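You operate a simulated robot arm through the tools that you are given. There is no shell and no other tool. Be economical: measure what you need, move in short steps, check, and stop when the job is done.

The job below is to be done with a simulated two-armed robot. You get a single attempt, and the scene is never put back.

TASK
Pick up the grey rowlock with one hand, pass it to the other hand and put it on the black rubber mat on the work shelf.

The check looks at the end state, three seconds after you hand in, the way a careful person would. Anything else that was tipped, shoved, dropped, spilled or broken makes it a failure.

THE ROBOT
Two 7-joint arms with two-finger parallel grippers on one trunk, on a base that drives. Base frame: it is fixed to the floor where the robot stands at the start and does not move with it; the origin is under the middle of the robot, x ahead of it, y to its left, z up; the surface under the hand at the start is at about z = 900. Lengths are in mm, angles in rad, forces in N, time in s.
The left shoulder is at the start at [70, 130, 1177], the right one opposite. With the tool pointing down near the work surface each hand reaches from about 220 to 520 mm from the robot's upright axis, wherever it stands, measured 20 degrees to its own side. Places, roughly: black rubber mat on the work shelf (29x18 cm) [480, -1800, 900]. Payload 1.57 kg a hand.
Tool frame (each hand has its own): the origin (TCP) lies between the finger pads and is the grasp point; the fingertips stand 30 mm ahead of it; z points along the fingers, y is the line along which they close. The gripper opens to 80 mm. The fingers are 17 mm wide and 12 mm thick; the gripper's body (40 by 82 mm) begins 80 mm behind the TCP.
Orientation is that of the tool frame in the base frame, as a unit quaternion [x, y, z, w]. With the fingers straight down and closing along the base's y, the tool's x points along the base's -x, its y along +y and its z along -z.

THE INTERFACE
- The arms move only by the tool play_rows. It takes "left_rows", "right_rows" or both (then of equal length, played together; a hand with none holds still); each is a list that holds one entry, the list of rows, each a list of 7 numbers: the shift along the tool's x, y, z in units of 30 mm (1.0 is 30 mm), then the turn, a rotation vector about the tool's x, y, z in units of 5 degrees (1.0 is 5 degrees), then the opening, from 0 (shut) to 1 (fully open). In form: [[[x, y, z, wx, wy, wz, fingers], ...]]. A call has 1 to 12 rows; each row shifts and turns the commanded pose from where the row before left it, along the tool's axes as they then stand. A call with a number of a shift or a turn outside -1 to 1 is refused whole. Rows are played at 5 a second. More than 50 mm and 0.15 rad between two rows, or a gripper value outside its range, and nothing of the call is played. Where a pose cannot be reached the arm comes as near as it can. A force on the tool above 40 N (or 10 N above the force at the start of the call, whichever is more), or a blocked arm, ends the call early, and 0.2 s more pass. The fingers move at their own pace (about 108 mm/s each) and stop on an object; they squeeze with about 43 N. The grip force told is the motor's: it shows also when the fingers shut on nothing. Time passes only in rows, and 0.2 s behind the last, so rows that do not move let the fingers close. It gives the time, the measured TCP pose, the force on the tool (base axes), the opening and the grip force at its end, in the units of the frame above (readings bear some noise), with the torque about the TCP (base axes, N m) and any sound that the robot's microphone picked up.
- Cameras (640 x 400 px; columns grow to the right, rows downward): "scene" is now at [137.5, 4.1, 1401.6]; the picture's right is [0.04, -1.00, 0.00], its down [-0.60, -0.02, -0.80] and it looks along [0.80, 0.03, -0.60] (base axes); focal length 252 px, centre (320, 200). "left" rides on the left gripper at [72, 7, -122] in its tool frame; the picture's right is [-0.09, 1.00, 0.00], its down [-0.84, -0.08, -0.54] and it looks along [-0.54, -0.05, 0.84] (tool axes); focal length 238 px, centre (320, 200). "right" rides on the right gripper at [72, -7, -122] in its tool frame; the picture's right is [0.09, 1.00, 0.00], its down [-0.84, 0.08, -0.54] and it looks along [-0.54, 0.05, 0.84] (tool axes); focal length 238 px, centre (320, 200). There is no depth. A picture from a camera that has moved, and an enlarged one, comes with that camera's place and axes in the base frame and with its lens.
- capture(camera): a new picture of that camera. It takes no simulated time.
- raise_lower(by): slides the trunk up (or, below 0, down) by that many mm; the arms and the scene camera ride with it, the base frame stays. It gives what a move gives, with no picture.
- roll_base(legs): drives the robot by 1 to 6 legs, each [ahead, left, turn to the left] in mm, mm and rad, along the robot's own axes; the way and the turn of a leg run together, so that a leg with both is an arc; at most 1500 mm and 3.142 rad a leg. The arms and the cameras ride along, it lands a little off, and it stops where it bumps. It gives what a move gives.
- turn_head(pan, tilt): turns the head with the scene camera to pan (to the left, within 1.501 rad either way) and tilt (down, from -0.506 to 1.204), counted from straight ahead of the robot. It gives what a move gives.
- inspect(camera, box): a new picture of the part [left, top, right, bottom] of that camera's present view, enlarged. It takes no simulated time.
- close_job(): hands the job in; it is judged then, once.

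Work in short steps. Places have to be worked out from the pictures, the camera data and where the tool is seen: move nearer, look again, correct. Check each grasp and each placing, and mend what went wrong. You have 120 turns and 100 pictures in all, those below and enlarged ones among them. Open the grippers and draw the arms clear of the work before you hand the job in, unless the task says otherwise; then end with one line.

The tools are called after "Request:" as a command line: name --argument value ..., lists and objects as JSON in quotes. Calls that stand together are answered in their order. play_rows: Moves the arms, as the interface text tells. Its arguments: {"type":"object","properties":{"left_rows":{"type":"array","items":{"type":"array","items":{"type":"array","items":{"type":"number"}}}},"right_rows":{"type":"array","items":{"type":"array","items":{"type":"array","items":{"type":"number"}}}}},"required":[]} The other tools are called the same way: raise_lower (by) slides the trunk up or down; roll_base (legs) drives the base; turn_head (pan, tilt) turns the head that bears the scene camera; capture (camera) takes a picture; inspect (camera, box) takes an enlarged picture of a part of a camera's view; close_job () hands the job in.

At the start:

```text
t: 0.0
left_eef_pos: [373.9, 194.7, 1126.7]
left_tool_rot: [-0.002, 1.0, 0.0, 0.001]
left_contact_force: [-0.8, 0.4, 0.5]
left_wrist_torque: [0.01, 0.01, 0.01]
left_opening: 80.2
left_finger_force: 0.0
right_eef_pos: [379.2, -113.6, 1223.8]
right_tool_rot: [0.0, 1.0, 0.001, 0.002]
right_contact_force: [-0.3, -0.6, 0.0]
right_wrist_torque: [-0.01, -0.02, -0.01]
right_opening: 80.0
right_finger_force: 0.1
trunk travel left (down, up): [-815.0, 125.0]
robot x, y, heading: [-2.5, -0.8, 0.002]
head pan, tilt: [0.037, 0.644]
```

scene: 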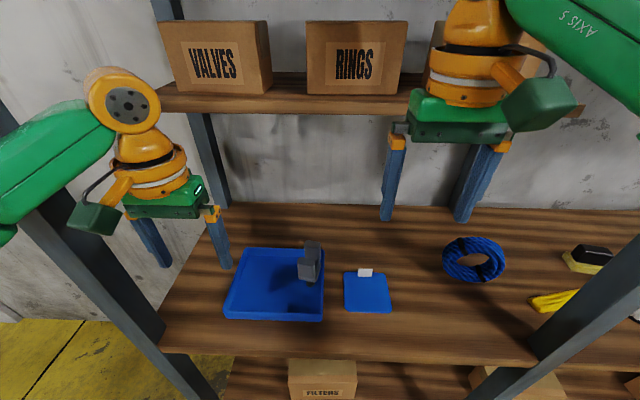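
right: 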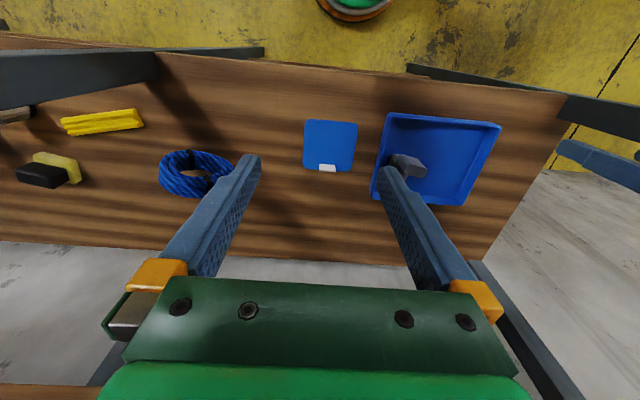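
left: 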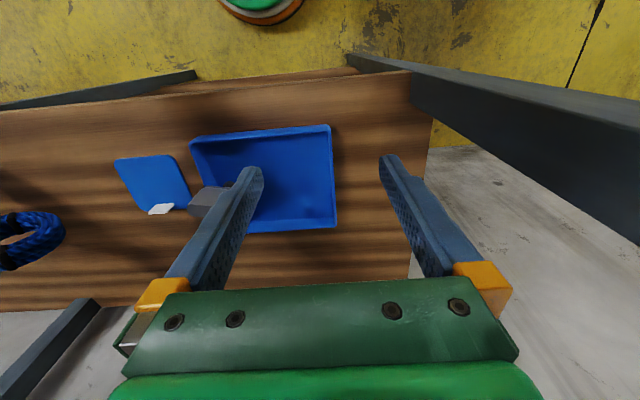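

The grey object stands at the right part of the blue tray. I look closer before planning.

Request:
inspect --camera "scene" --box '[210, 220, 410, 345]'

Request:
inspect --camera "left" --box '[100, 100, 360, 262]'

Request:
inspect --camera "right" --box '[280, 90, 540, 252]'

```text
3.20 times, centred on (310, 282) of scene
camera zoom: at [137.5, 4.1, 1401.6], right [0.04, -1.0, 0.0], down [-0.6, -0.02, -0.8], along [0.8, 0.03, -0.6], focal length 807 px, centre (352, -64)
```

zoom: 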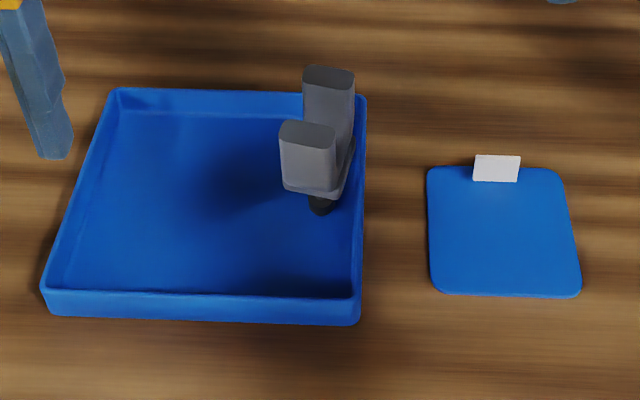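

```text
2.46 times, centred on (230, 181) of left
camera zoom: at [300.8, 200.6, 1248.8], right [0.09, 1.0, 0.0], down [0.84, -0.08, 0.54], along [0.54, -0.05, -0.84], focal length 587 px, centre (542, 247)
```

zoom: 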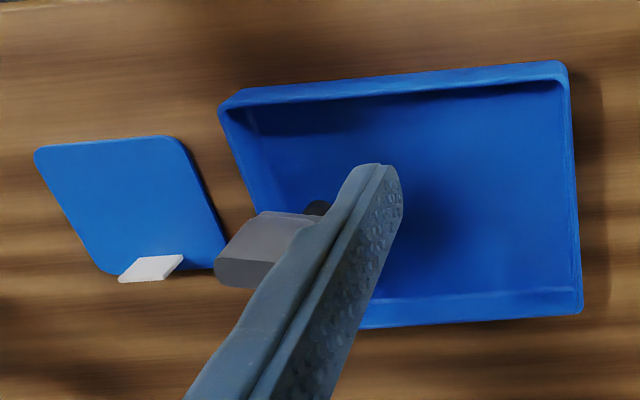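

```text
2.46 times, centred on (410, 171) of right
camera zoom: at [306.1, -122.0, 1345.7], right [-0.09, 1.0, 0.0], down [0.84, 0.08, 0.54], along [0.54, 0.05, -0.84], focal length 587 px, centre (98, 271)
```

zoom: 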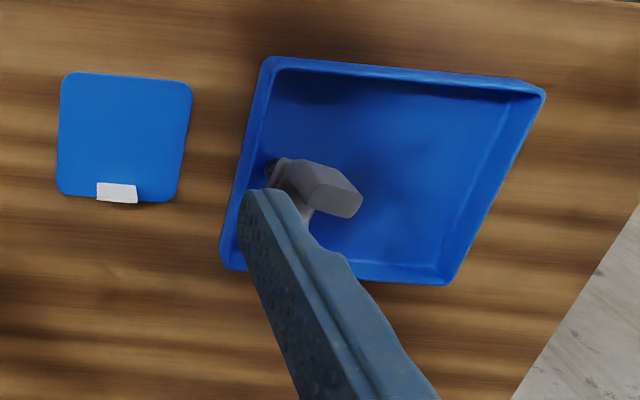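

The rowlock appears to be a U with two horns, spaced along x, with tops near (451,42,1017) and (498,32,1017), on a black pin with its foot near (478,37,905). I bring the right hand lower and yaw it for a side view.

Request:
play_rows --right_rows '[[[0, 0, 1, 0, 0, -1, 1], [0, 0, 1, 0, 0, -1, 1], [0, 0, 1, 0, 0, -1, 1], [0, 0, 1, 0, 0, -1, 1], [0, 0, 1, 0, 0, -1, 1], [0, 0, 0.8, 0, 0, -1, 1], [0, 0, 0, 0, 0, -1, 1], [0, 0, 0, 0, 0, -1, 1], [0, 0, 0, 0, 0, -1, 1], [0, 0, 0, 0, 0, -1, 1], [0, 0, 0, 0, 0, -1, 1]]]'

Request:
play_rows --right_rows '[[[0, 0, 0, 0, -1, 0, 1], [0, 0, 0, 0, -1, 0, 1], [0, 0, 0, 0, -1, 0, 1], [0, 0, 0, 0, -1, 0, 1], [0, 0, 0, 0, -1, 0, 1], [0, 0, 0, 0, -1, 0, 1], [0, 0, 0, 0, -1, 0, 1], [0, 0, 0, 0, -1, 0, 1]]]'

Request:
capture --camera "right"

Request:
capture --camera "scene"

```text
t: 2.4
left_eef_pos: [372.5, 195.5, 1126.3]
left_tool_rot: [-0.001, 1.0, 0.0, 0.0]
left_contact_force: [0.4, -0.7, 0.3]
left_wrist_torque: [0.01, 0.01, -0.01]
left_opening: 80.0
left_finger_force: 0.0
right_eef_pos: [378.6, -114.7, 1050.8]
right_tool_rot: [-0.458, 0.889, 0.002, 0.001]
right_contact_force: [-0.6, -0.7, -0.1]
right_wrist_torque: [0.01, 0.0, 0.0]
right_opening: 79.9
right_finger_force: 0.1
trunk travel left (down, up): [-815.0, 125.0]
robot x, y, heading: [-0.9, -2.4, 0.003]
head pan, tilt: [0.037, 0.644]
```

```text
t: 4.2
left_eef_pos: [371.7, 194.3, 1128.2]
left_tool_rot: [-0.001, 1.0, -0.001, -0.001]
left_contact_force: [0.5, 0.8, -0.7]
left_wrist_torque: [-0.01, -0.02, 0.02]
left_opening: 80.1
left_finger_force: 0.1
right_eef_pos: [370.8, -121.1, 1048.4]
right_tool_rot: [-0.431, 0.86, 0.122, 0.245]
right_contact_force: [0.1, -0.1, 0.1]
right_wrist_torque: [0.02, 0.04, -0.02]
right_opening: 80.1
right_finger_force: 0.0
right hand out of reach, approached as far as the arm can: row 6, 8
trunk travel left (down, up): [-815.0, 125.0]
robot x, y, heading: [1.8, 1.6, 0.004]
head pan, tilt: [0.037, 0.644]
```

```text
93 pictures are left
camera right: at [300.2, -225.6, 1114.3], right [-0.84, 0.54, -0.05], down [0.19, 0.39, 0.9], along [0.5, 0.75, -0.43], focal length 238 px, centre (320, 200)
```

right: 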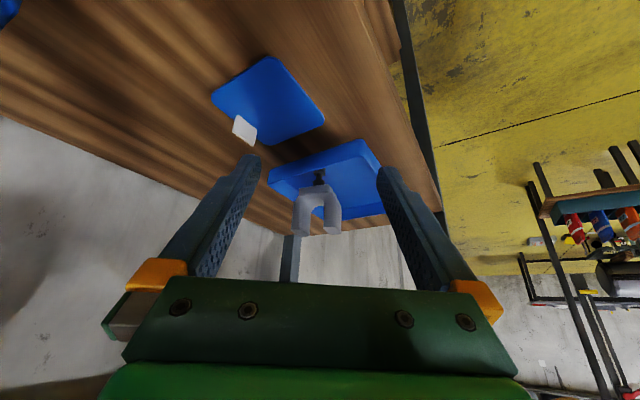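

```text
92 pictures are left
camera scene: at [136.1, 2.6, 1401.7], right [0.04, -1.0, 0.0], down [-0.6, -0.02, -0.8], along [0.8, 0.03, -0.6], focal length 252 px, centre (320, 200)
```

scene: 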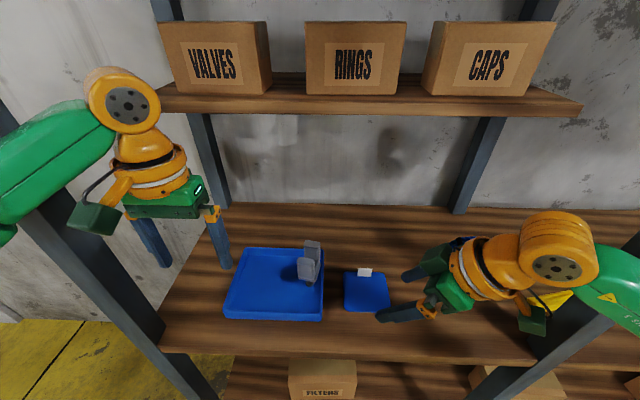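

Request:
inspect --camera "right" --box '[260, 140, 400, 240]'

```text
4.00 times, centred on (330, 190) of right
camera zoom: at [300.2, -225.6, 1114.3], right [-0.84, 0.54, -0.05], down [0.19, 0.39, 0.9], along [0.5, 0.75, -0.43], focal length 953 px, centre (280, 240)
```

zoom: 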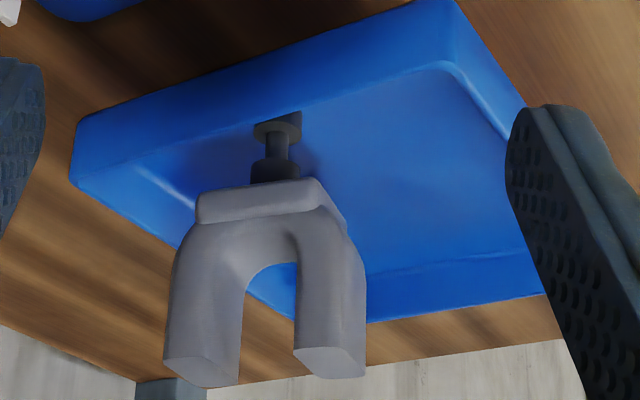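

The rowlock is an upside-down-seen fork: horns on a block, pin with a foot disc, standing. Plan: left grips the near horn across its faces from above, later right takes the far horn. I level and raise the right hand, and bring the left over the near horn with −10° yaw.

Request:
play_rows --right_rows '[[[0, 0, 0, 0, 1, 0, 1], [0, 0, 0, 0, 1, 0, 1], [0, 0, 0, 0, 1, 0, 1], [0, 0, 0, 0, 1, 0, 1], [0, 0, 0, 0, 1, 0, 1], [0, 0, 0, 0, 1, 0, 1], [0, 0, 0, 0, 1, 0, 1], [0, 0, 0, 0, 1, 0, 1], [0, 0, -1, 0, 0, 0, 1], [0, 0, -1, 0, 0, 0, 1], [0, 0, -1, 0, 0, 0, 1]]]'

Request:
play_rows --left_rows '[[[-0.5, -0.9, 0, 0, 0, 0, 1], [-0.5, -0.9, 0, 0, 0, 0, 1], [-0.5, -0.9, 0, 0, 0, 0, 1], [-0.5, -0.9, 0, 0, 0, 0, 1], [-0.5, -0.9, 0, 0, 0, 0, 1], [-0.2, -0.58, 0, 0, 0, 0, 1], [0, 0, 0, 0, 0, 1, 1], [0, 0, 0, 0, 0, 1, 1]]]'

Request:
capture --camera "left"

Request:
capture --camera "scene"

```text
t: 6.6
left_eef_pos: [370.8, 195.0, 1127.3]
left_tool_rot: [-0.001, 1.0, 0.0, 0.0]
left_contact_force: [-1.6, -1.0, 0.2]
left_wrist_torque: [0.0, -0.02, 0.04]
left_opening: 79.7
left_finger_force: 0.0
right_eef_pos: [354.6, -102.0, 1131.1]
right_tool_rot: [-0.456, 0.888, -0.029, -0.056]
right_contact_force: [0.4, 0.0, 1.2]
right_wrist_torque: [0.01, -0.01, -0.01]
right_opening: 80.1
right_finger_force: 0.0
right hand out of reach, approached as far as the arm can: row 9, 10, 11
trunk travel left (down, up): [-815.0, 125.0]
robot x, y, heading: [-0.9, 2.5, -0.002]
head pan, tilt: [0.037, 0.644]
```

```text
t: 8.4
left_eef_pos: [440.0, 57.9, 1125.1]
left_tool_rot: [0.088, 0.996, 0.0, 0.0]
left_contact_force: [-0.2, -0.9, 0.5]
left_wrist_torque: [0.01, -0.02, -0.03]
left_opening: 79.9
left_finger_force: 0.1
left hand out of reach, approached as far as the arm can: row 5, 6
right_eef_pos: [355.5, -103.8, 1131.3]
right_tool_rot: [-0.456, 0.888, -0.029, -0.056]
right_contact_force: [-0.1, -0.5, -0.1]
right_wrist_torque: [-0.02, 0.02, -0.02]
right_opening: 79.8
right_finger_force: 0.1
trunk travel left (down, up): [-815.0, 125.0]
robot x, y, heading: [-1.3, 1.4, -0.001]
head pan, tilt: [0.037, 0.644]
```

```text
90 pictures are left
camera left: at [370.7, 76.2, 1248.4], right [0.26, 0.96, 0.0], down [0.81, -0.22, 0.54], along [0.52, -0.14, -0.84], focal length 238 px, centre (320, 200)
```

left: 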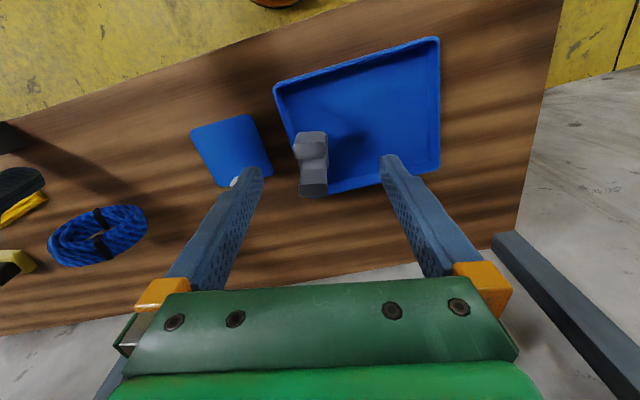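

```text
89 pictures are left
camera scene: at [137.7, 3.7, 1401.5], right [0.04, -1.0, 0.0], down [-0.6, -0.02, -0.8], along [0.8, 0.03, -0.6], focal length 252 px, centre (320, 200)
```

scene: 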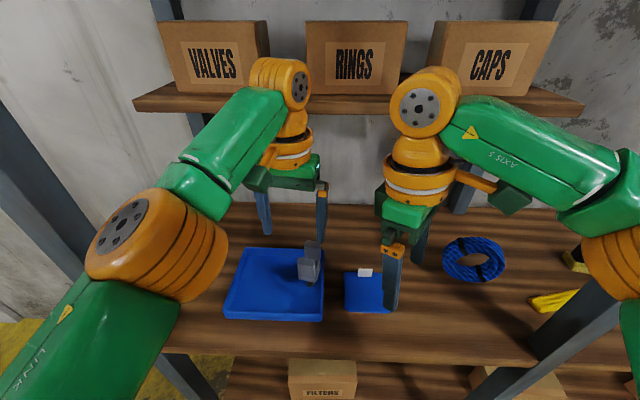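

Left is slightly short of reach at this height. I zoom to refine the horn positions.

Request:
inspect --camera "left" --box '[260, 110, 380, 210]'

```text
4.00 times, centred on (320, 160) of left
camera zoom: at [370.7, 76.2, 1248.4], right [0.26, 0.96, 0.0], down [0.81, -0.22, 0.54], along [0.52, -0.14, -0.84], focal length 953 px, centre (320, 360)
```

zoom: 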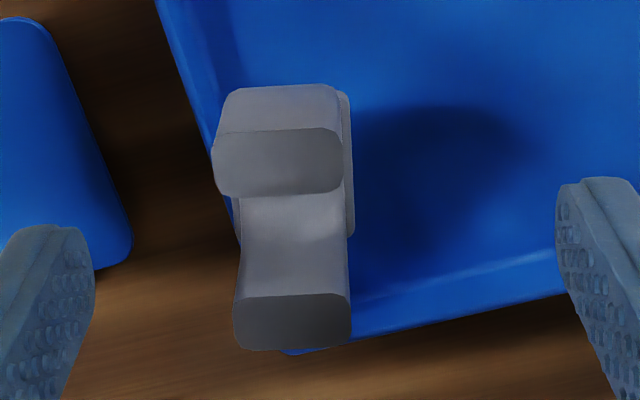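

Near horn top centre ≈ (455,42,1012), far ≈ (502,32.5,1012), line yaw ≈ −12°. I lower the left 60 mm (tips still above) and see where the pose settles.

Request:
play_rows --left_rows '[[[0, 0, 0.5, 0, 0, 0.3, 1], [0, 0, 0.5, 0, 0, 0, 1], [0, 0, 0.5, 0, 0, 0, 1], [0, 0, 0.5, 0, 0, 0, 1]]]'

```text
t: 9.4
left_eef_pos: [441.0, 58.2, 1065.2]
left_tool_rot: [0.1, 0.995, -0.001, 0.0]
left_contact_force: [0.9, -0.1, -0.4]
left_wrist_torque: [0.02, -0.01, -0.01]
left_opening: 80.1
left_finger_force: 0.1
right_eef_pos: [354.8, -101.9, 1130.3]
right_tool_rot: [-0.457, 0.887, -0.028, -0.055]
right_contact_force: [0.6, 0.5, 0.3]
right_wrist_torque: [-0.01, 0.02, 0.01]
right_opening: 80.1
right_finger_force: 0.0
trunk travel left (down, up): [-815.0, 125.0]
robot x, y, heading: [-0.2, -0.0, -0.001]
head pan, tilt: [0.037, 0.644]
```

The command starts from the measured pose. I shift onto the horn's axis and check.

Request:
play_rows --left_rows '[[[-0.3, -0.2, 0, 0, 0, 0, 1], [-0.27, -0.22, 0, 0, 0, 0, 1]]]'

Request:
capture --camera "left"

```text
t: 10.0
left_eef_pos: [455.6, 41.2, 1065.5]
left_tool_rot: [0.1, 0.995, 0.0, 0.0]
left_contact_force: [0.5, 0.2, 0.4]
left_wrist_torque: [0.01, -0.01, -0.03]
left_opening: 79.9
left_finger_force: 0.1
right_eef_pos: [355.4, -104.4, 1130.9]
right_tool_rot: [-0.457, 0.887, -0.028, -0.055]
right_contact_force: [0.3, 0.8, 0.1]
right_wrist_torque: [0.01, -0.01, -0.03]
right_opening: 80.0
right_finger_force: 0.0
trunk travel left (down, up): [-815.0, 125.0]
robot x, y, heading: [1.5, 1.0, -0.005]
head pan, tilt: [0.037, 0.644]
```

```text
87 pictures are left
camera left: at [384.9, 60.8, 1187.3], right [0.29, 0.96, 0.0], down [0.81, -0.24, 0.54], along [0.52, -0.16, -0.84], focal length 238 px, centre (320, 200)
```

left: 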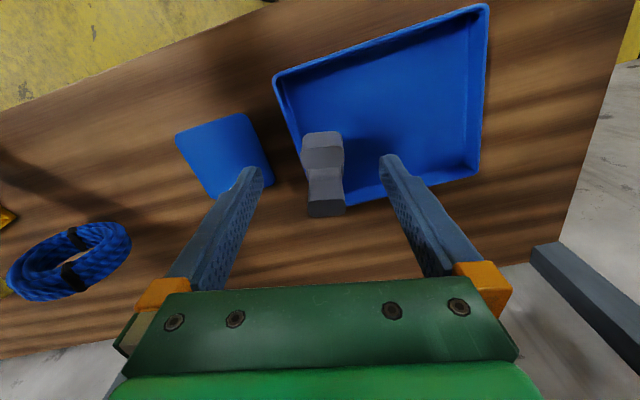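

Well centred between the fingers. I descend to TCP z ≈ 1001 with open fingers.

Request:
play_rows --left_rows '[[[0, 0, 0.5, 0, 0, 0, 1], [0, 0, 0.5, 0, 0, 0, 1], [0, 0, 0.5, 0, 0, 0, 1], [0, 0, 0.4, 0, 0, 0, 1], [0, 0, 0.25, 0, 0, 0, 1]]]'

Request:
capture --camera "left"

Request:
inspect --camera "scene" --box '[210, 200, 410, 325]'

```text
t: 11.2
left_eef_pos: [454.9, 42.3, 1000.0]
left_tool_rot: [0.1, 0.995, 0.0, 0.0]
left_contact_force: [-0.2, 0.4, 1.0]
left_wrist_torque: [0.04, 0.03, 0.01]
left_opening: 80.3
left_finger_force: 0.1
right_eef_pos: [355.5, -102.5, 1131.7]
right_tool_rot: [-0.456, 0.888, -0.029, -0.056]
right_contact_force: [0.4, 0.3, 0.3]
right_wrist_torque: [-0.01, -0.05, -0.02]
right_opening: 80.2
right_finger_force: 0.0
trunk travel left (down, up): [-815.0, 125.0]
robot x, y, heading: [-0.7, 1.7, -0.0]
head pan, tilt: [0.037, 0.644]
```

```text
86 pictures are left
camera left: at [385.8, 62.2, 1122.6], right [0.29, 0.96, 0.0], down [0.8, -0.24, 0.54], along [0.52, -0.16, -0.84], focal length 238 px, centre (320, 200)
```

left: 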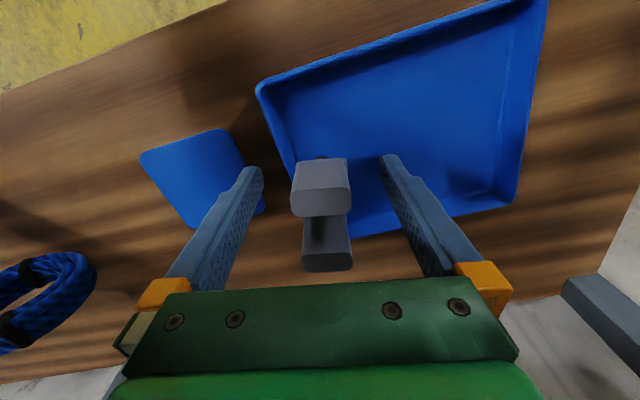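

```text
3.20 times, centred on (310, 262) of scene
camera zoom: at [137.7, 4.0, 1401.6], right [0.04, -1.0, 0.0], down [-0.6, -0.02, -0.8], along [0.8, 0.03, -0.6], focal length 807 px, centre (352, 0)
```

zoom: 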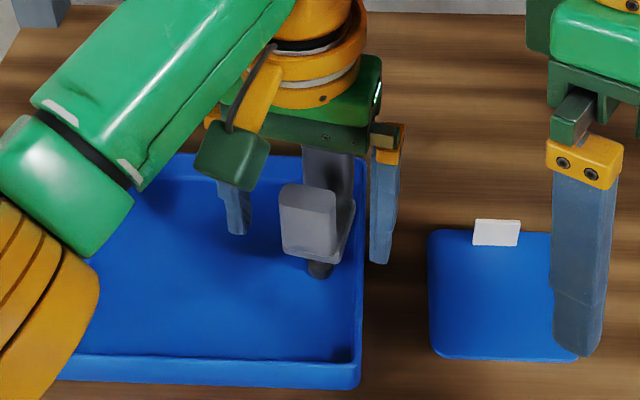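

Fingers straddle the near horn. I close the left gripper.

Request:
play_rows --left_rows '[[[0, 0, 0, 0, 0, 0, 0.5], [0, 0, 0, 0, 0, 0, 0.3], [0, 0, 0, 0, 0, 0, 0], [0, 0, 0, 0, 0, 0, 0], [0, 0, 0, 0, 0, 0, 0]]]'

Request:
capture --camera "left"

```text
t: 12.4
left_eef_pos: [456.1, 42.7, 1000.2]
left_tool_rot: [0.1, 0.995, -0.001, 0.0]
left_contact_force: [0.1, 0.2, 0.6]
left_wrist_torque: [-0.01, 0.02, 0.01]
left_opening: 33.5
left_finger_force: 40.8
right_eef_pos: [355.2, -102.6, 1130.1]
right_tool_rot: [-0.456, 0.888, -0.029, -0.056]
right_contact_force: [0.2, -0.5, -0.2]
right_wrist_torque: [0.01, -0.01, -0.01]
right_opening: 80.2
right_finger_force: 0.0
trunk travel left (down, up): [-815.0, 125.0]
robot x, y, heading: [0.8, 1.7, -0.0]
head pan, tilt: [0.037, 0.644]
```

```text
84 pictures are left
camera left: at [385.6, 62.2, 1122.8], right [0.29, 0.96, 0.0], down [0.81, -0.24, 0.54], along [0.52, -0.16, -0.84], focal length 238 px, centre (320, 200)
```

left: 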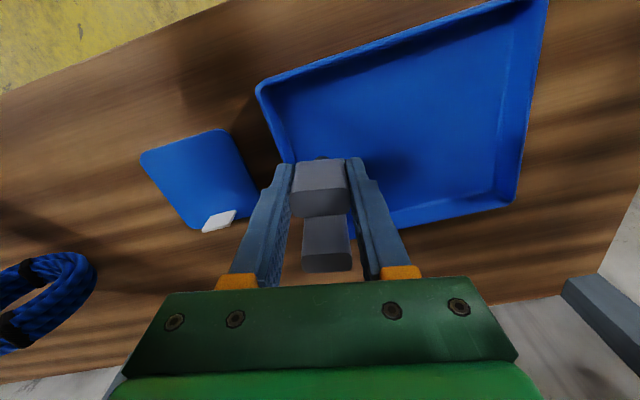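

Gripped at 33.5 mm. I lift straight up slowly, watching the force.

Request:
play_rows --left_rows '[[[0, 0, -0.2, 0, 0, 0, 0], [0, 0, -0.3, 0, 0, 0, 0], [0, 0, -0.5, 0, 0, 0, 0], [0, 0, -0.5, 0, 0, 0, 0], [0, 0, -0.5, 0, 0, 0, 0]]]'

Request:
capture --camera "left"

Request:
capture --camera "scene"

```text
t: 13.6
left_eef_pos: [454.4, 42.5, 1061.7]
left_tool_rot: [0.099, 0.995, 0.0, 0.001]
left_contact_force: [-0.1, 0.8, -0.6]
left_wrist_torque: [0.0, 0.0, 0.01]
left_opening: 33.4
left_finger_force: 41.4
right_eef_pos: [355.3, -102.4, 1129.8]
right_tool_rot: [-0.456, 0.888, -0.029, -0.056]
right_contact_force: [-0.8, -0.5, -0.4]
right_wrist_torque: [0.03, -0.01, 0.01]
right_opening: 80.0
right_finger_force: 0.0
trunk travel left (down, up): [-815.0, 125.0]
robot x, y, heading: [0.6, -2.5, -0.0]
head pan, tilt: [0.037, 0.644]
```

```text
83 pictures are left
camera left: at [385.6, 63.2, 1182.8], right [0.29, 0.96, 0.0], down [0.81, -0.24, 0.54], along [0.52, -0.16, -0.84], focal length 238 px, centre (320, 200)
```

left: 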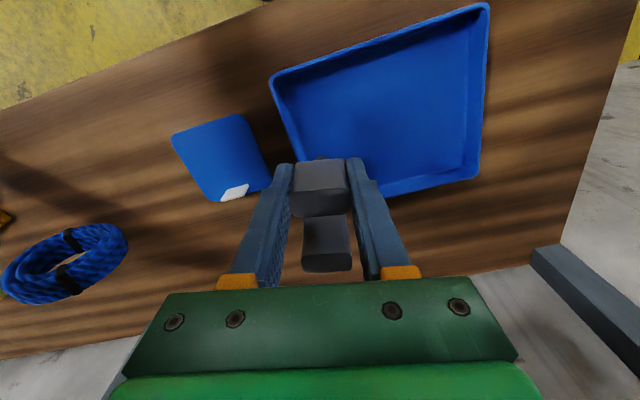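

```text
82 pictures are left
camera scene: at [137.3, 3.7, 1401.6], right [0.04, -1.0, 0.0], down [-0.6, -0.02, -0.8], along [0.8, 0.03, -0.6], focal length 252 px, centre (320, 200)
```

scene: 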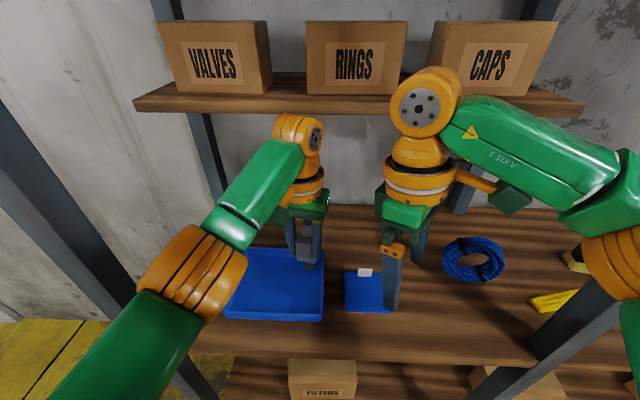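

The rowlock is lifted cleanly. I draw the left hand back and turn it so the far horn comes toward the right hand.

Request:
play_rows --left_rows '[[[0.9, 0.12, 0, 0, 0, 0, 0], [0.9, 0.12, 0, 0, 0, 0, 0], [0, 0, 0, 0, 0, 1, 0], [0, 0, 0, 0, 0, 1, 0], [0, 0, 0, 0, 0, 1, 0], [0, 0, 0, 0, 0, 1, 0], [0, 0, 0, 0, 0, 1, 0], [0, 0, 0, 0, 0, 1, 0], [0, 0, 0, 0, 0, 1, 0], [0, 0, 0, 0, 0, 1, 0], [0, 0, 0, 0, 0, 1, 0], [0, 0, 0, 0, 0, 1, 0]]]'

Request:
play_rows --left_rows '[[[0, 0, 0, 0, 0, 1, 0], [0, 0, 0, 0, 0, 1, 0], [0, 0, 0, 0, 0, 1, 0], [0, 0, 0, 0, 0, 1, 0], [0, 0, 0, 0, 0, 1, 0]]]'

Request:
capture --camera "left"

Request:
capture --camera "right"

Request:
capture --camera "scene"

```text
t: 16.2
left_eef_pos: [453.2, 45.8, 1060.9]
left_tool_rot: [0.511, 0.86, -0.001, -0.001]
left_contact_force: [-0.7, -0.2, -1.5]
left_wrist_torque: [0.02, 0.01, -0.03]
left_opening: 33.2
left_finger_force: 41.3
left hand out of reach, approached as far as the arm can: row 1, 2
right_eef_pos: [355.4, -104.0, 1129.5]
right_tool_rot: [-0.456, 0.888, -0.029, -0.055]
right_contact_force: [0.1, 0.1, 0.4]
right_wrist_torque: [0.01, -0.01, 0.03]
right_opening: 79.9
right_finger_force: 0.0
trunk travel left (down, up): [-815.0, 125.0]
robot x, y, heading: [-0.1, 0.1, -0.005]
head pan, tilt: [0.037, 0.644]
```

```text
t: 17.4
left_eef_pos: [453.4, 46.0, 1061.0]
left_tool_rot: [0.685, 0.728, 0.0, 0.001]
left_contact_force: [0.8, 0.1, -1.0]
left_wrist_torque: [0.03, 0.02, 0.01]
left_opening: 33.3
left_finger_force: 41.7
right_eef_pos: [354.4, -103.0, 1131.5]
right_tool_rot: [-0.456, 0.887, -0.03, -0.056]
right_contact_force: [-0.5, 0.2, 0.9]
right_wrist_torque: [0.0, 0.01, 0.0]
right_opening: 80.0
right_finger_force: 0.2
trunk travel left (down, up): [-815.0, 125.0]
robot x, y, heading: [2.3, -1.2, -0.001]
head pan, tilt: [0.037, 0.644]
```

```text
81 pictures are left
camera left: at [454.8, 116.9, 1182.8], right [1.0, -0.03, 0.0], down [-0.03, -0.84, 0.54], along [-0.02, -0.54, -0.84], focal length 238 px, centre (320, 200)
```

left: 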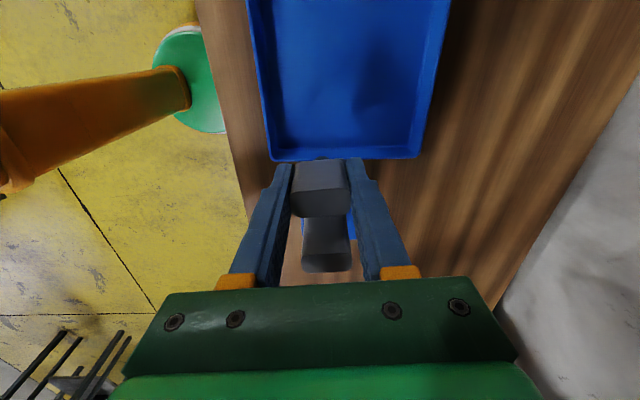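

```text
80 pictures are left
camera right: at [327.6, -152.9, 1260.3], right [-0.86, 0.51, 0.01], down [0.46, 0.78, 0.43], along [0.21, 0.38, -0.9], focal length 238 px, centre (320, 200)
```

right: 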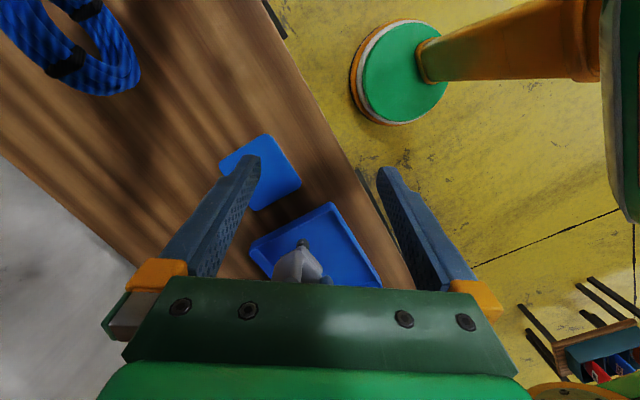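

```text
79 pictures are left
camera scene: at [137.8, 4.0, 1401.5], right [0.04, -1.0, 0.0], down [-0.6, -0.02, -0.8], along [0.8, 0.03, -0.6], focal length 252 px, centre (320, 200)
```

scene: 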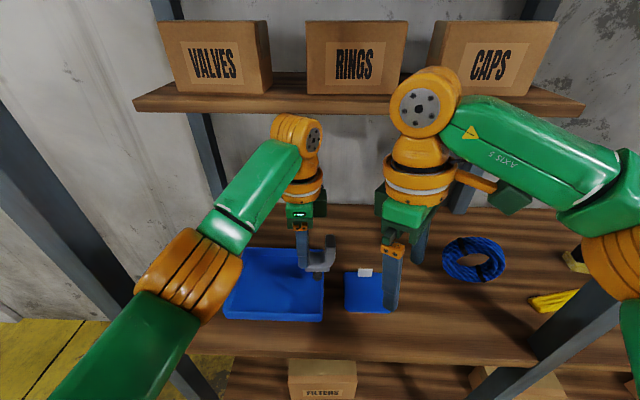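

The item turned with the hand; the free horn now faces −y near (456,−2). I try again to bring the left back in x so the right hand has reach.

Request:
play_rows --left_rows '[[[0, -0.5, 0, 0, 0, 0, 0], [0, -0.5, 0, 0, 0, 0, 0], [0, -0.5, 0, 0, 0, 0, 0]]]'

Request:
play_rows --right_rows '[[[0, 0, 0.5, 0, 0, -1, 1], [0, 0, 0.5, 0, 0, -1, 1], [0, 0, 0, 0, 0, -1, 1], [0, 0, 0, 0, 0, -1, 1]]]'

```text
t: 18.2
left_eef_pos: [406.9, 42.3, 1061.9]
left_tool_rot: [0.685, 0.728, 0.0, 0.001]
left_contact_force: [0.1, 0.0, -0.6]
left_wrist_torque: [0.04, 0.02, 0.03]
left_opening: 33.4
left_finger_force: 41.3
right_eef_pos: [355.1, -101.9, 1130.2]
right_tool_rot: [-0.456, 0.888, -0.028, -0.055]
right_contact_force: [0.0, 0.0, -0.2]
right_wrist_torque: [0.02, 0.0, 0.02]
right_opening: 80.0
right_finger_force: 0.0
trunk travel left (down, up): [-815.0, 125.0]
robot x, y, heading: [1.7, 1.7, -0.0]
head pan, tilt: [0.037, 0.644]
```

```text
t: 19.2
left_eef_pos: [408.1, 44.3, 1061.5]
left_tool_rot: [0.685, 0.729, 0.0, 0.0]
left_contact_force: [0.5, 0.5, -1.6]
left_wrist_torque: [-0.01, 0.01, -0.05]
left_opening: 33.2
left_finger_force: 41.3
right_eef_pos: [309.3, -91.8, 1087.3]
right_tool_rot: [-0.603, 0.795, -0.019, -0.06]
right_contact_force: [-0.3, -0.2, -0.1]
right_wrist_torque: [-0.02, -0.02, -0.04]
right_opening: 80.2
right_finger_force: 0.1
right hand out of reach, approached as far as the arm can: row 1, 2, 3, 4
trunk travel left (down, up): [-815.0, 125.0]
robot x, y, heading: [0.9, -1.1, -0.001]
head pan, tilt: [0.037, 0.644]
```

The right drifted toward its inner limit. I move it outward in x, where the mirrored left pose worked.

Request:
play_rows --right_rows '[[[-0.1, -0.9, 0, 0, 0, 0, 1], [-0.1, -0.9, 0, 0, 0, 0, 1], [-0.1, -0.9, 0, 0, 0, 0, 1], [-0.1, -0.9, 0, 0, 0, 0, 1]]]'

```text
t: 20.2
left_eef_pos: [408.2, 42.7, 1061.7]
left_tool_rot: [0.685, 0.729, 0.0, 0.001]
left_contact_force: [-0.7, 0.3, -0.7]
left_wrist_torque: [0.06, 0.02, -0.02]
left_opening: 33.7
left_finger_force: 42.0
right_eef_pos: [317.1, -79.1, 1064.6]
right_tool_rot: [-0.604, 0.795, -0.019, -0.061]
right_contact_force: [0.6, -0.5, -0.6]
right_wrist_torque: [0.0, 0.01, 0.0]
right_opening: 79.9
right_finger_force: 0.1
right hand out of reach, approached as far as the arm can: row 1, 2, 3, 4
trunk travel left (down, up): [-815.0, 125.0]
robot x, y, heading: [1.8, -0.5, -0.001]
head pan, tilt: [0.037, 0.644]
```

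The right arm seems to be at a joint limit; I unwind its yaw and see if it frees.

Request:
play_rows --right_rows '[[[0, 0, 0, 0, 0, 1, 1], [0, 0, 0, 0, 0, 1, 1], [0, 0, 0, 0, 0, 1, 1], [0, 0, 0, 0, 0, 1, 1], [0, 0, 0, 0, 0, 1, 1], [0, 0, 0, 0, 0, 1, 1], [0, 0, 0, 0, 0, 1, 1], [0, 0, 0, 0, 0, 1, 1]]]'

Request:
capture --camera "scene"

```text
t: 22.0
left_eef_pos: [408.7, 42.9, 1062.0]
left_tool_rot: [0.685, 0.728, 0.0, 0.0]
left_contact_force: [0.3, -0.3, -1.0]
left_wrist_torque: [0.02, 0.02, 0.01]
left_opening: 33.3
left_finger_force: 41.5
right_eef_pos: [318.4, -78.5, 1064.5]
right_tool_rot: [-0.294, 0.954, -0.039, -0.05]
right_contact_force: [0.0, 0.3, -0.1]
right_wrist_torque: [0.02, -0.02, -0.01]
right_opening: 79.9
right_finger_force: 0.1
trunk travel left (down, up): [-815.0, 125.0]
robot x, y, heading: [0.6, 3.8, 0.001]
head pan, tilt: [0.037, 0.644]
```

```text
78 pictures are left
camera scene: at [137.8, 4.0, 1401.5], right [0.04, -1.0, 0.0], down [-0.6, -0.02, -0.8], along [0.8, 0.03, -0.6], focal length 252 px, centre (320, 200)
```

scene: 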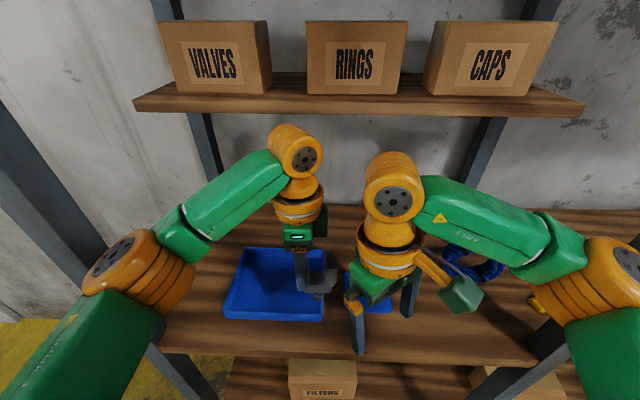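

Freed. I move it out to about (400,−150).

Request:
play_rows --right_rows '[[[-0.25, -0.88, 0, 0, 0, 0, 1], [-0.25, -0.88, 0, 0, 0, 0, 1], [-0.25, -0.88, 0, 0, 0, 0, 1], [-0.2, -0.86, 0, 0, 0, 0, 1]]]'

```text
t: 23.0
left_eef_pos: [408.7, 42.1, 1060.8]
left_tool_rot: [0.685, 0.729, -0.001, -0.001]
left_contact_force: [-0.5, 0.1, -2.4]
left_wrist_torque: [0.05, 0.01, 0.0]
left_opening: 33.3
left_finger_force: 41.0
right_eef_pos: [401.3, -149.4, 1062.6]
right_tool_rot: [-0.296, 0.953, -0.038, -0.051]
right_contact_force: [-0.3, 0.1, 0.5]
right_wrist_torque: [0.02, 0.01, -0.01]
right_opening: 80.0
right_finger_force: 0.1
trunk travel left (down, up): [-815.0, 125.0]
robot x, y, heading: [-3.7, -0.4, 0.005]
head pan, tilt: [0.037, 0.644]
```

Now I yaw it toward +90° here and correct the slight tilt.

Request:
play_rows --right_rows '[[[0, 0, 0, 0, -0.8, -1, 1], [0, 0, 0, 0, -0.7, -1, 1], [0, 0, 0, 0, 0, -1, 1], [0, 0, 0, 0, 0, -1, 1], [0, 0, 0, 0, 0, -1, 1], [0, 0, 0, 0, 0, -1, 1], [0, 0, 0, 0, 0, -1, 1], [0, 0, 0, 0, 0, -1, 1], [0, 0, 0, 0, 0, -1, 1], [0, 0, 0, 0, 0, -1, 1], [0, 0, 0, 0, 0, -1, 1]]]'

```text
t: 25.4
left_eef_pos: [408.2, 42.9, 1061.5]
left_tool_rot: [0.684, 0.729, 0.0, 0.0]
left_contact_force: [-0.1, -0.2, -1.3]
left_wrist_torque: [0.0, -0.01, -0.03]
left_opening: 33.5
left_finger_force: 41.1
right_eef_pos: [365.0, -139.8, 1051.9]
right_tool_rot: [-0.467, 0.884, -0.003, 0.011]
right_contact_force: [0.2, -0.3, -0.5]
right_wrist_torque: [0.06, -0.02, 0.03]
right_opening: 80.1
right_finger_force: 0.2
right hand out of reach, approached as far as the arm can: row 3, 4, 5, 6, 7, 8, 9, 10, 11
trunk travel left (down, up): [-815.0, 125.0]
robot x, y, heading: [0.9, 1.6, -0.004]
head pan, tilt: [0.037, 0.644]
```

The right arm appears wound into an awkward posture since the tilt. I unwind its yaw to 0 and check whether a higher pose is reachable again.

Request:
play_rows --right_rows '[[[0, 0, 0, 0, 0, 1, 1], [0, 0, 0, 0, 0, 1, 1], [0, 0, 0, 0, 0, 1, 1], [0, 0, 0, 0, 0, 1, 1], [0, 0, 0, 0, 0, 1, 1], [0, 0, 0, 0, 0, 1, 1], [0, 0, 0, 0, 0, 1, 1], [0, 0, 0, 0, 0, 1, 1], [0, 0, 0, 0, 0, 1, 1], [0, 0, 0, 0, 0, 1, 1], [0, 0, 0, 0, 0, 1, 1]]]'

Request:
play_rows --right_rows '[[[-0.3, 0, -0.7, 0, 0, 0, 1], [-0.3, 0, -0.7, 0, 0, 0, 1], [0, 0, -0.7, 0, 0, 0, 1], [0, 0, -0.7, 0, 0, 0, 1]]]'

Request:
capture --camera "scene"

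```text
t: 27.8
left_eef_pos: [408.0, 43.0, 1061.4]
left_tool_rot: [0.684, 0.729, 0.0, 0.0]
left_contact_force: [0.2, -0.3, -1.5]
left_wrist_torque: [0.01, -0.01, -0.01]
left_opening: 33.2
left_finger_force: 41.4
right_eef_pos: [365.6, -140.9, 1052.2]
right_tool_rot: [-0.005, 1.0, 0.004, 0.01]
right_contact_force: [-0.3, 0.1, 0.0]
right_wrist_torque: [0.04, -0.01, 0.02]
right_opening: 80.1
right_finger_force: 0.2
trunk travel left (down, up): [-815.0, 125.0]
robot x, y, heading: [-2.7, 0.4, 0.003]
head pan, tilt: [0.037, 0.644]
```

```text
t: 28.8
left_eef_pos: [407.7, 43.4, 1061.5]
left_tool_rot: [0.685, 0.729, 0.0, 0.0]
left_contact_force: [-0.3, -0.1, -0.6]
left_wrist_torque: [0.02, 0.0, 0.04]
left_opening: 33.2
left_finger_force: 41.2
right_eef_pos: [379.7, -141.2, 1138.3]
right_tool_rot: [-0.007, 1.0, 0.004, 0.012]
right_contact_force: [-0.3, 0.3, 0.0]
right_wrist_torque: [-0.01, 0.0, -0.01]
right_opening: 80.0
right_finger_force: 0.1
trunk travel left (down, up): [-815.0, 125.0]
robot x, y, heading: [2.0, 1.7, 0.005]
head pan, tilt: [0.037, 0.644]
```

```text
77 pictures are left
camera scene: at [137.2, 4.3, 1401.6], right [0.04, -1.0, 0.0], down [-0.6, -0.02, -0.8], along [0.8, 0.03, -0.6], focal length 252 px, centre (320, 200)
```

scene: 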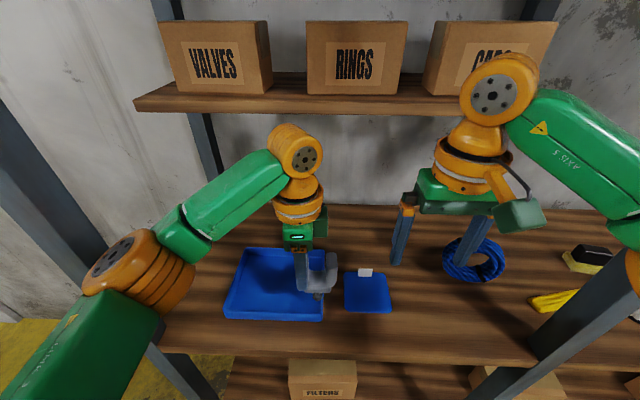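

Reachable again. I mirror the left's path: go outward to (445,−105), lower, then yaw.

Request:
play_rows --right_rows '[[[-0.55, 0.3, 0.7, 0, 0, 0, 1], [-0.55, 0.3, 0.7, 0, 0, 0, 1], [-0.55, 0.3, 0.6, 0, 0, 0, 1], [-0.5, 0.3, 0.5, 0, 0, 0, 1], [0, 0, 0, 0, 0, -1, 1], [0, 0, 0, 0, 0, -1, 1], [0, 0, 0, 0, 0, -1, 1], [0, 0, 0, 0, 0, -1, 1], [0, 0, 0, 0, 0, -1, 1], [0, 0, 0, 0, 0, -1, 1], [0, 0, 0, 0, 0, -1, 1], [0, 0, 0, 0, 0, -1, 1]]]'

Request:
play_rows --right_rows '[[[0, 0, 0, 0, 0, -1, 1], [0, 0, 0, 0, 0, -1, 1], [0, 0, 0, 0, 0, -1, 1], [0, 0, 0, 0, 0, -1, 1], [0, 0, 0, 0, 0, -1, 1], [0, 0, 0, 0, 0, -1, 1]]]'

```text
t: 31.4
left_eef_pos: [408.8, 43.9, 1062.2]
left_tool_rot: [0.685, 0.729, 0.0, 0.0]
left_contact_force: [0.1, -0.4, -1.3]
left_wrist_torque: [0.02, -0.02, 0.01]
left_opening: 33.5
left_finger_force: 40.9
right_eef_pos: [446.6, -103.1, 1063.4]
right_tool_rot: [-0.286, 0.958, 0.001, 0.013]
right_contact_force: [0.0, 0.5, -0.2]
right_wrist_torque: [0.01, -0.01, -0.02]
right_opening: 80.0
right_finger_force: 0.1
right hand out of reach, approached as far as the arm can: row 12
trunk travel left (down, up): [-815.0, 125.0]
robot x, y, heading: [-6.3, -1.2, 0.003]
head pan, tilt: [0.037, 0.644]
```

```text
t: 32.8
left_eef_pos: [407.5, 41.7, 1060.8]
left_tool_rot: [0.685, 0.729, 0.0, 0.0]
left_contact_force: [-0.7, -0.1, -2.3]
left_wrist_torque: [0.03, 0.0, 0.02]
left_opening: 33.6
left_finger_force: 41.0
right_eef_pos: [433.8, -122.7, 1062.6]
right_tool_rot: [-0.324, 0.946, 0.001, 0.011]
right_contact_force: [0.2, -0.5, -0.8]
right_wrist_torque: [0.0, 0.04, 0.01]
right_opening: 79.9
right_finger_force: 0.1
right hand out of reach, approached as far as the arm can: row 1, 2, 3, 4, 5, 6
trunk travel left (down, up): [-815.0, 125.0]
robot x, y, heading: [-1.8, -3.1, 0.001]
head pan, tilt: [0.037, 0.644]
```

The right's yaw limit is about +37°. Instead I turn the left further (to about −145°), so the free horn points back-right and the right needs only ~35°.

Request:
play_rows --left_rows '[[[0, 0, 0, 0, 0, 1, 0], [0, 0, 0, 0, 0, 1, 0], [0, 0, 0, 0, 0, 1, 0], [0, 0, 0, 0, 0, 1, 0], [0, 0, 0, 0, 0, 1, 0], [0, 0, 0, 0, 0, 1, 0], [0, 0, 0, 0, 0, 1, 0], [0, 0, 0, 0, 0, 1, 0], [0, 0, 0, 0, 0, 1, 0], [0, 0, 0, 0, 0, 1, 0], [0, 0, 0, 0, 0, 1, 0], [0, 0, 0, 0, 0, 0.5, 0]]]'

```text
t: 35.4
left_eef_pos: [407.8, 42.8, 1060.0]
left_tool_rot: [0.951, 0.309, 0.0, 0.0]
left_contact_force: [0.1, 0.9, -0.2]
left_wrist_torque: [0.03, 0.03, 0.0]
left_opening: 33.2
left_finger_force: 41.2
right_eef_pos: [432.2, -124.4, 1062.1]
right_tool_rot: [-0.324, 0.946, 0.001, 0.012]
right_contact_force: [-0.2, 0.2, 0.4]
right_wrist_torque: [0.01, 0.01, 0.01]
right_opening: 79.8
right_finger_force: 0.1
trunk travel left (down, up): [-815.0, 125.0]
robot x, y, heading: [3.5, 3.0, 0.001]
head pan, tilt: [0.037, 0.644]
```

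Left reached −144° with the rowlock. I move left 30 mm outward, and bring the right hand up and back to prepare its tilted approach.

Request:
play_rows --left_rows '[[[0.27, 0.2, 0, 0, 0, 0, 0], [0.27, 0.2, 0, 0, 0, 0, 0], [0.27, 0.19, 0, 0, 0, 0, 0], [0, 0, 0, 0, 0, 0, 0]]]' --right_rows '[[[0.5, 0.5, -0.5, 0, 0, 0.3, 1], [0.5, 0.5, -0.5, 0, 0, 0, 1], [0.5, 0.5, -0.5, 0, 0, 0, 1], [0.4, 0.5, -0.4, 0, 0, 0, 1]]]'

Request:
play_rows --right_rows '[[[0, 0, 0, 0, -1, 0, 1], [0, 0, 0, 0, -1, 0, 1], [0, 0, 0, 0, -1, 0, 1], [0, 0, 0, 0, -1, 0, 1], [0, 0, 0, 0, -1, 0, 1], [0, 0, 0, 0, -1, 0, 1]]]'

Request:
capture --camera "right"

Request:
capture --camera "scene"

```text
t: 36.4
left_eef_pos: [437.9, 41.6, 1061.3]
left_tool_rot: [0.951, 0.31, 0.001, 0.0]
left_contact_force: [0.4, 0.7, -0.6]
left_wrist_torque: [0.05, 0.0, -0.01]
left_opening: 33.5
left_finger_force: 41.1
right_eef_pos: [351.7, -109.3, 1117.7]
right_tool_rot: [-0.312, 0.95, 0.0, 0.012]
right_contact_force: [-0.3, -0.7, 0.3]
right_wrist_torque: [0.0, 0.01, 0.0]
right_opening: 79.9
right_finger_force: 0.1
trunk travel left (down, up): [-815.0, 125.0]
robot x, y, heading: [1.7, 0.1, -0.001]
head pan, tilt: [0.037, 0.644]
```

```text
t: 37.8
left_eef_pos: [437.0, 40.6, 1060.5]
left_tool_rot: [0.951, 0.31, 0.001, 0.0]
left_contact_force: [0.5, -0.9, 0.1]
left_wrist_torque: [0.02, -0.03, 0.0]
left_opening: 33.5
left_finger_force: 41.4
right_eef_pos: [350.7, -109.5, 1118.0]
right_tool_rot: [-0.3, 0.915, 0.081, 0.258]
right_contact_force: [-0.1, 0.0, 0.7]
right_wrist_torque: [-0.03, 0.03, 0.0]
right_opening: 80.0
right_finger_force: 0.0
trunk travel left (down, up): [-815.0, 125.0]
robot x, y, heading: [0.3, -0.6, -0.002]
head pan, tilt: [0.037, 0.644]
```

```text
76 pictures are left
camera right: at [253.6, -188.9, 1185.0], right [-0.65, 0.76, -0.05], down [0.3, 0.32, 0.9], along [0.7, 0.57, -0.44], focal length 238 px, centre (320, 200)
```

right: 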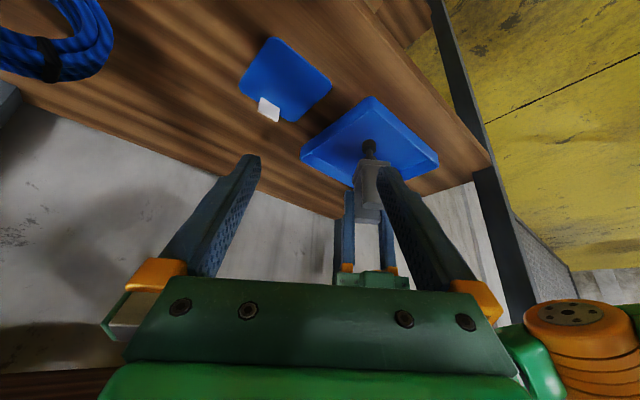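

```text
75 pictures are left
camera scene: at [137.3, 3.4, 1401.6], right [0.04, -1.0, 0.0], down [-0.6, -0.02, -0.8], along [0.8, 0.03, -0.6], focal length 252 px, centre (320, 200)
```

scene: 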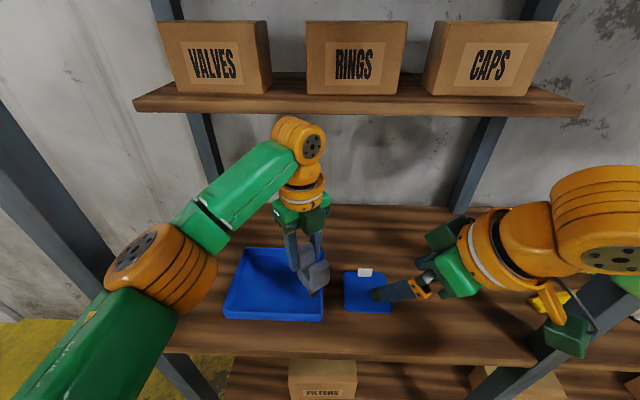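

Tilt of 30° is reachable. I zoom in to verify the free horn's location.

Request:
inspect --camera "right" --box '[310, 120, 430, 220]'

Request:
inspect --camera "scene" --box '[260, 200, 380, 300]'

```text
4.00 times, centred on (370, 170) of right
camera zoom: at [253.6, -188.9, 1185.0], right [-0.65, 0.76, -0.05], down [0.3, 0.32, 0.9], along [0.7, 0.57, -0.44], focal length 953 px, centre (120, 320)
```

zoom: 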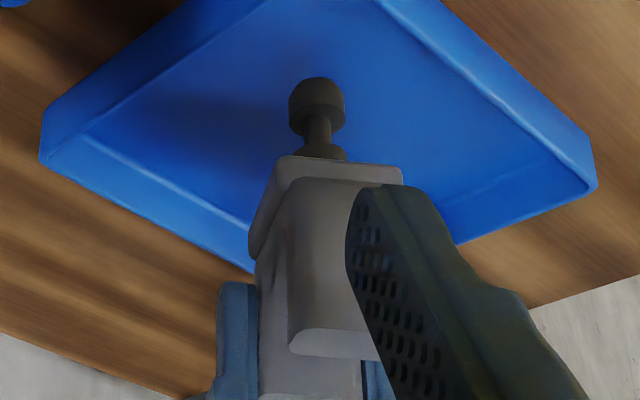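

```text
4.00 times, centred on (320, 250) of scene
camera zoom: at [137.3, 3.4, 1401.6], right [0.04, -1.0, 0.0], down [-0.6, -0.02, -0.8], along [0.8, 0.03, -0.6], focal length 1009 px, centre (320, 0)
```

zoom: 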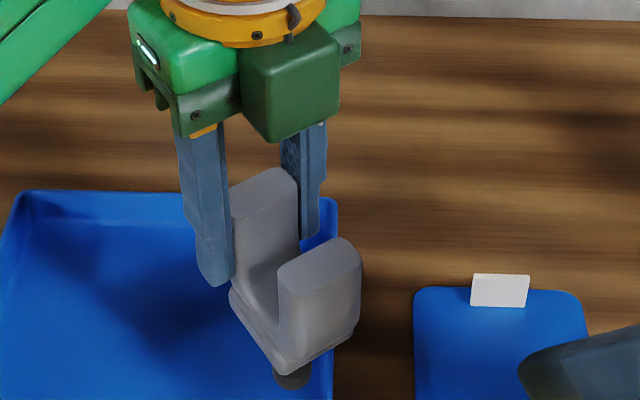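

Horn confirmed at ≈(399,13.4), top z 1073. I first align sideways, leaving ~110 mm to go along the right tool's axis.

Request:
play_rows --right_rows '[[[-0.7, 0.8, 0, 0, 0, 0, 1], [-0.7, 0.8, 0, 0, 0, 0, 1], [-0.7, 0.75, 0, 0, 0, 0, 1]]]'

Request:
capture --camera "right"

Request:
capture --camera "scene"

```text
t: 38.6
left_eef_pos: [437.3, 43.4, 1060.7]
left_tool_rot: [0.951, 0.31, 0.0, 0.0]
left_contact_force: [0.4, 0.8, -0.2]
left_wrist_torque: [0.01, -0.02, 0.02]
left_opening: 33.3
left_finger_force: 41.3
right_eef_pos: [354.6, -18.6, 1151.0]
right_tool_rot: [-0.301, 0.915, 0.081, 0.257]
right_contact_force: [0.0, -0.6, 0.3]
right_wrist_torque: [0.03, 0.0, -0.02]
right_opening: 80.1
right_finger_force: 0.2
trunk travel left (down, up): [-815.0, 125.0]
robot x, y, heading: [-1.2, 0.3, -0.0]
head pan, tilt: [0.037, 0.644]
```

```text
72 pictures are left
camera right: at [257.1, -98.2, 1218.1], right [-0.65, 0.76, -0.05], down [0.3, 0.32, 0.9], along [0.7, 0.57, -0.44], focal length 238 px, centre (320, 200)
```

right: 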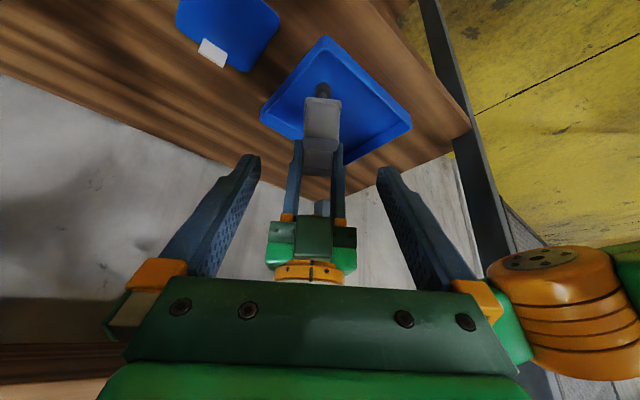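

```text
71 pictures are left
camera scene: at [137.6, 5.3, 1401.5], right [0.04, -1.0, 0.0], down [-0.6, -0.02, -0.8], along [0.8, 0.03, -0.6], focal length 252 px, centre (320, 200)
```

scene: 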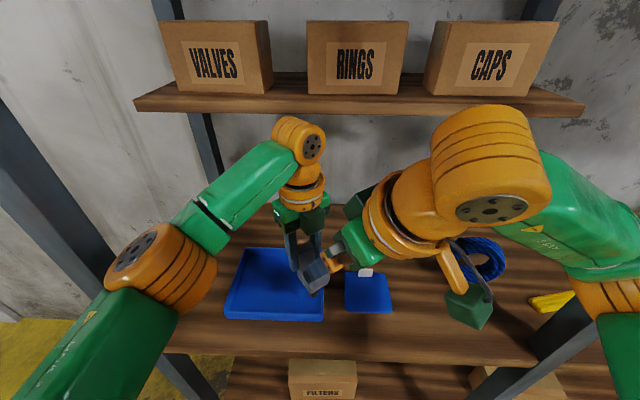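

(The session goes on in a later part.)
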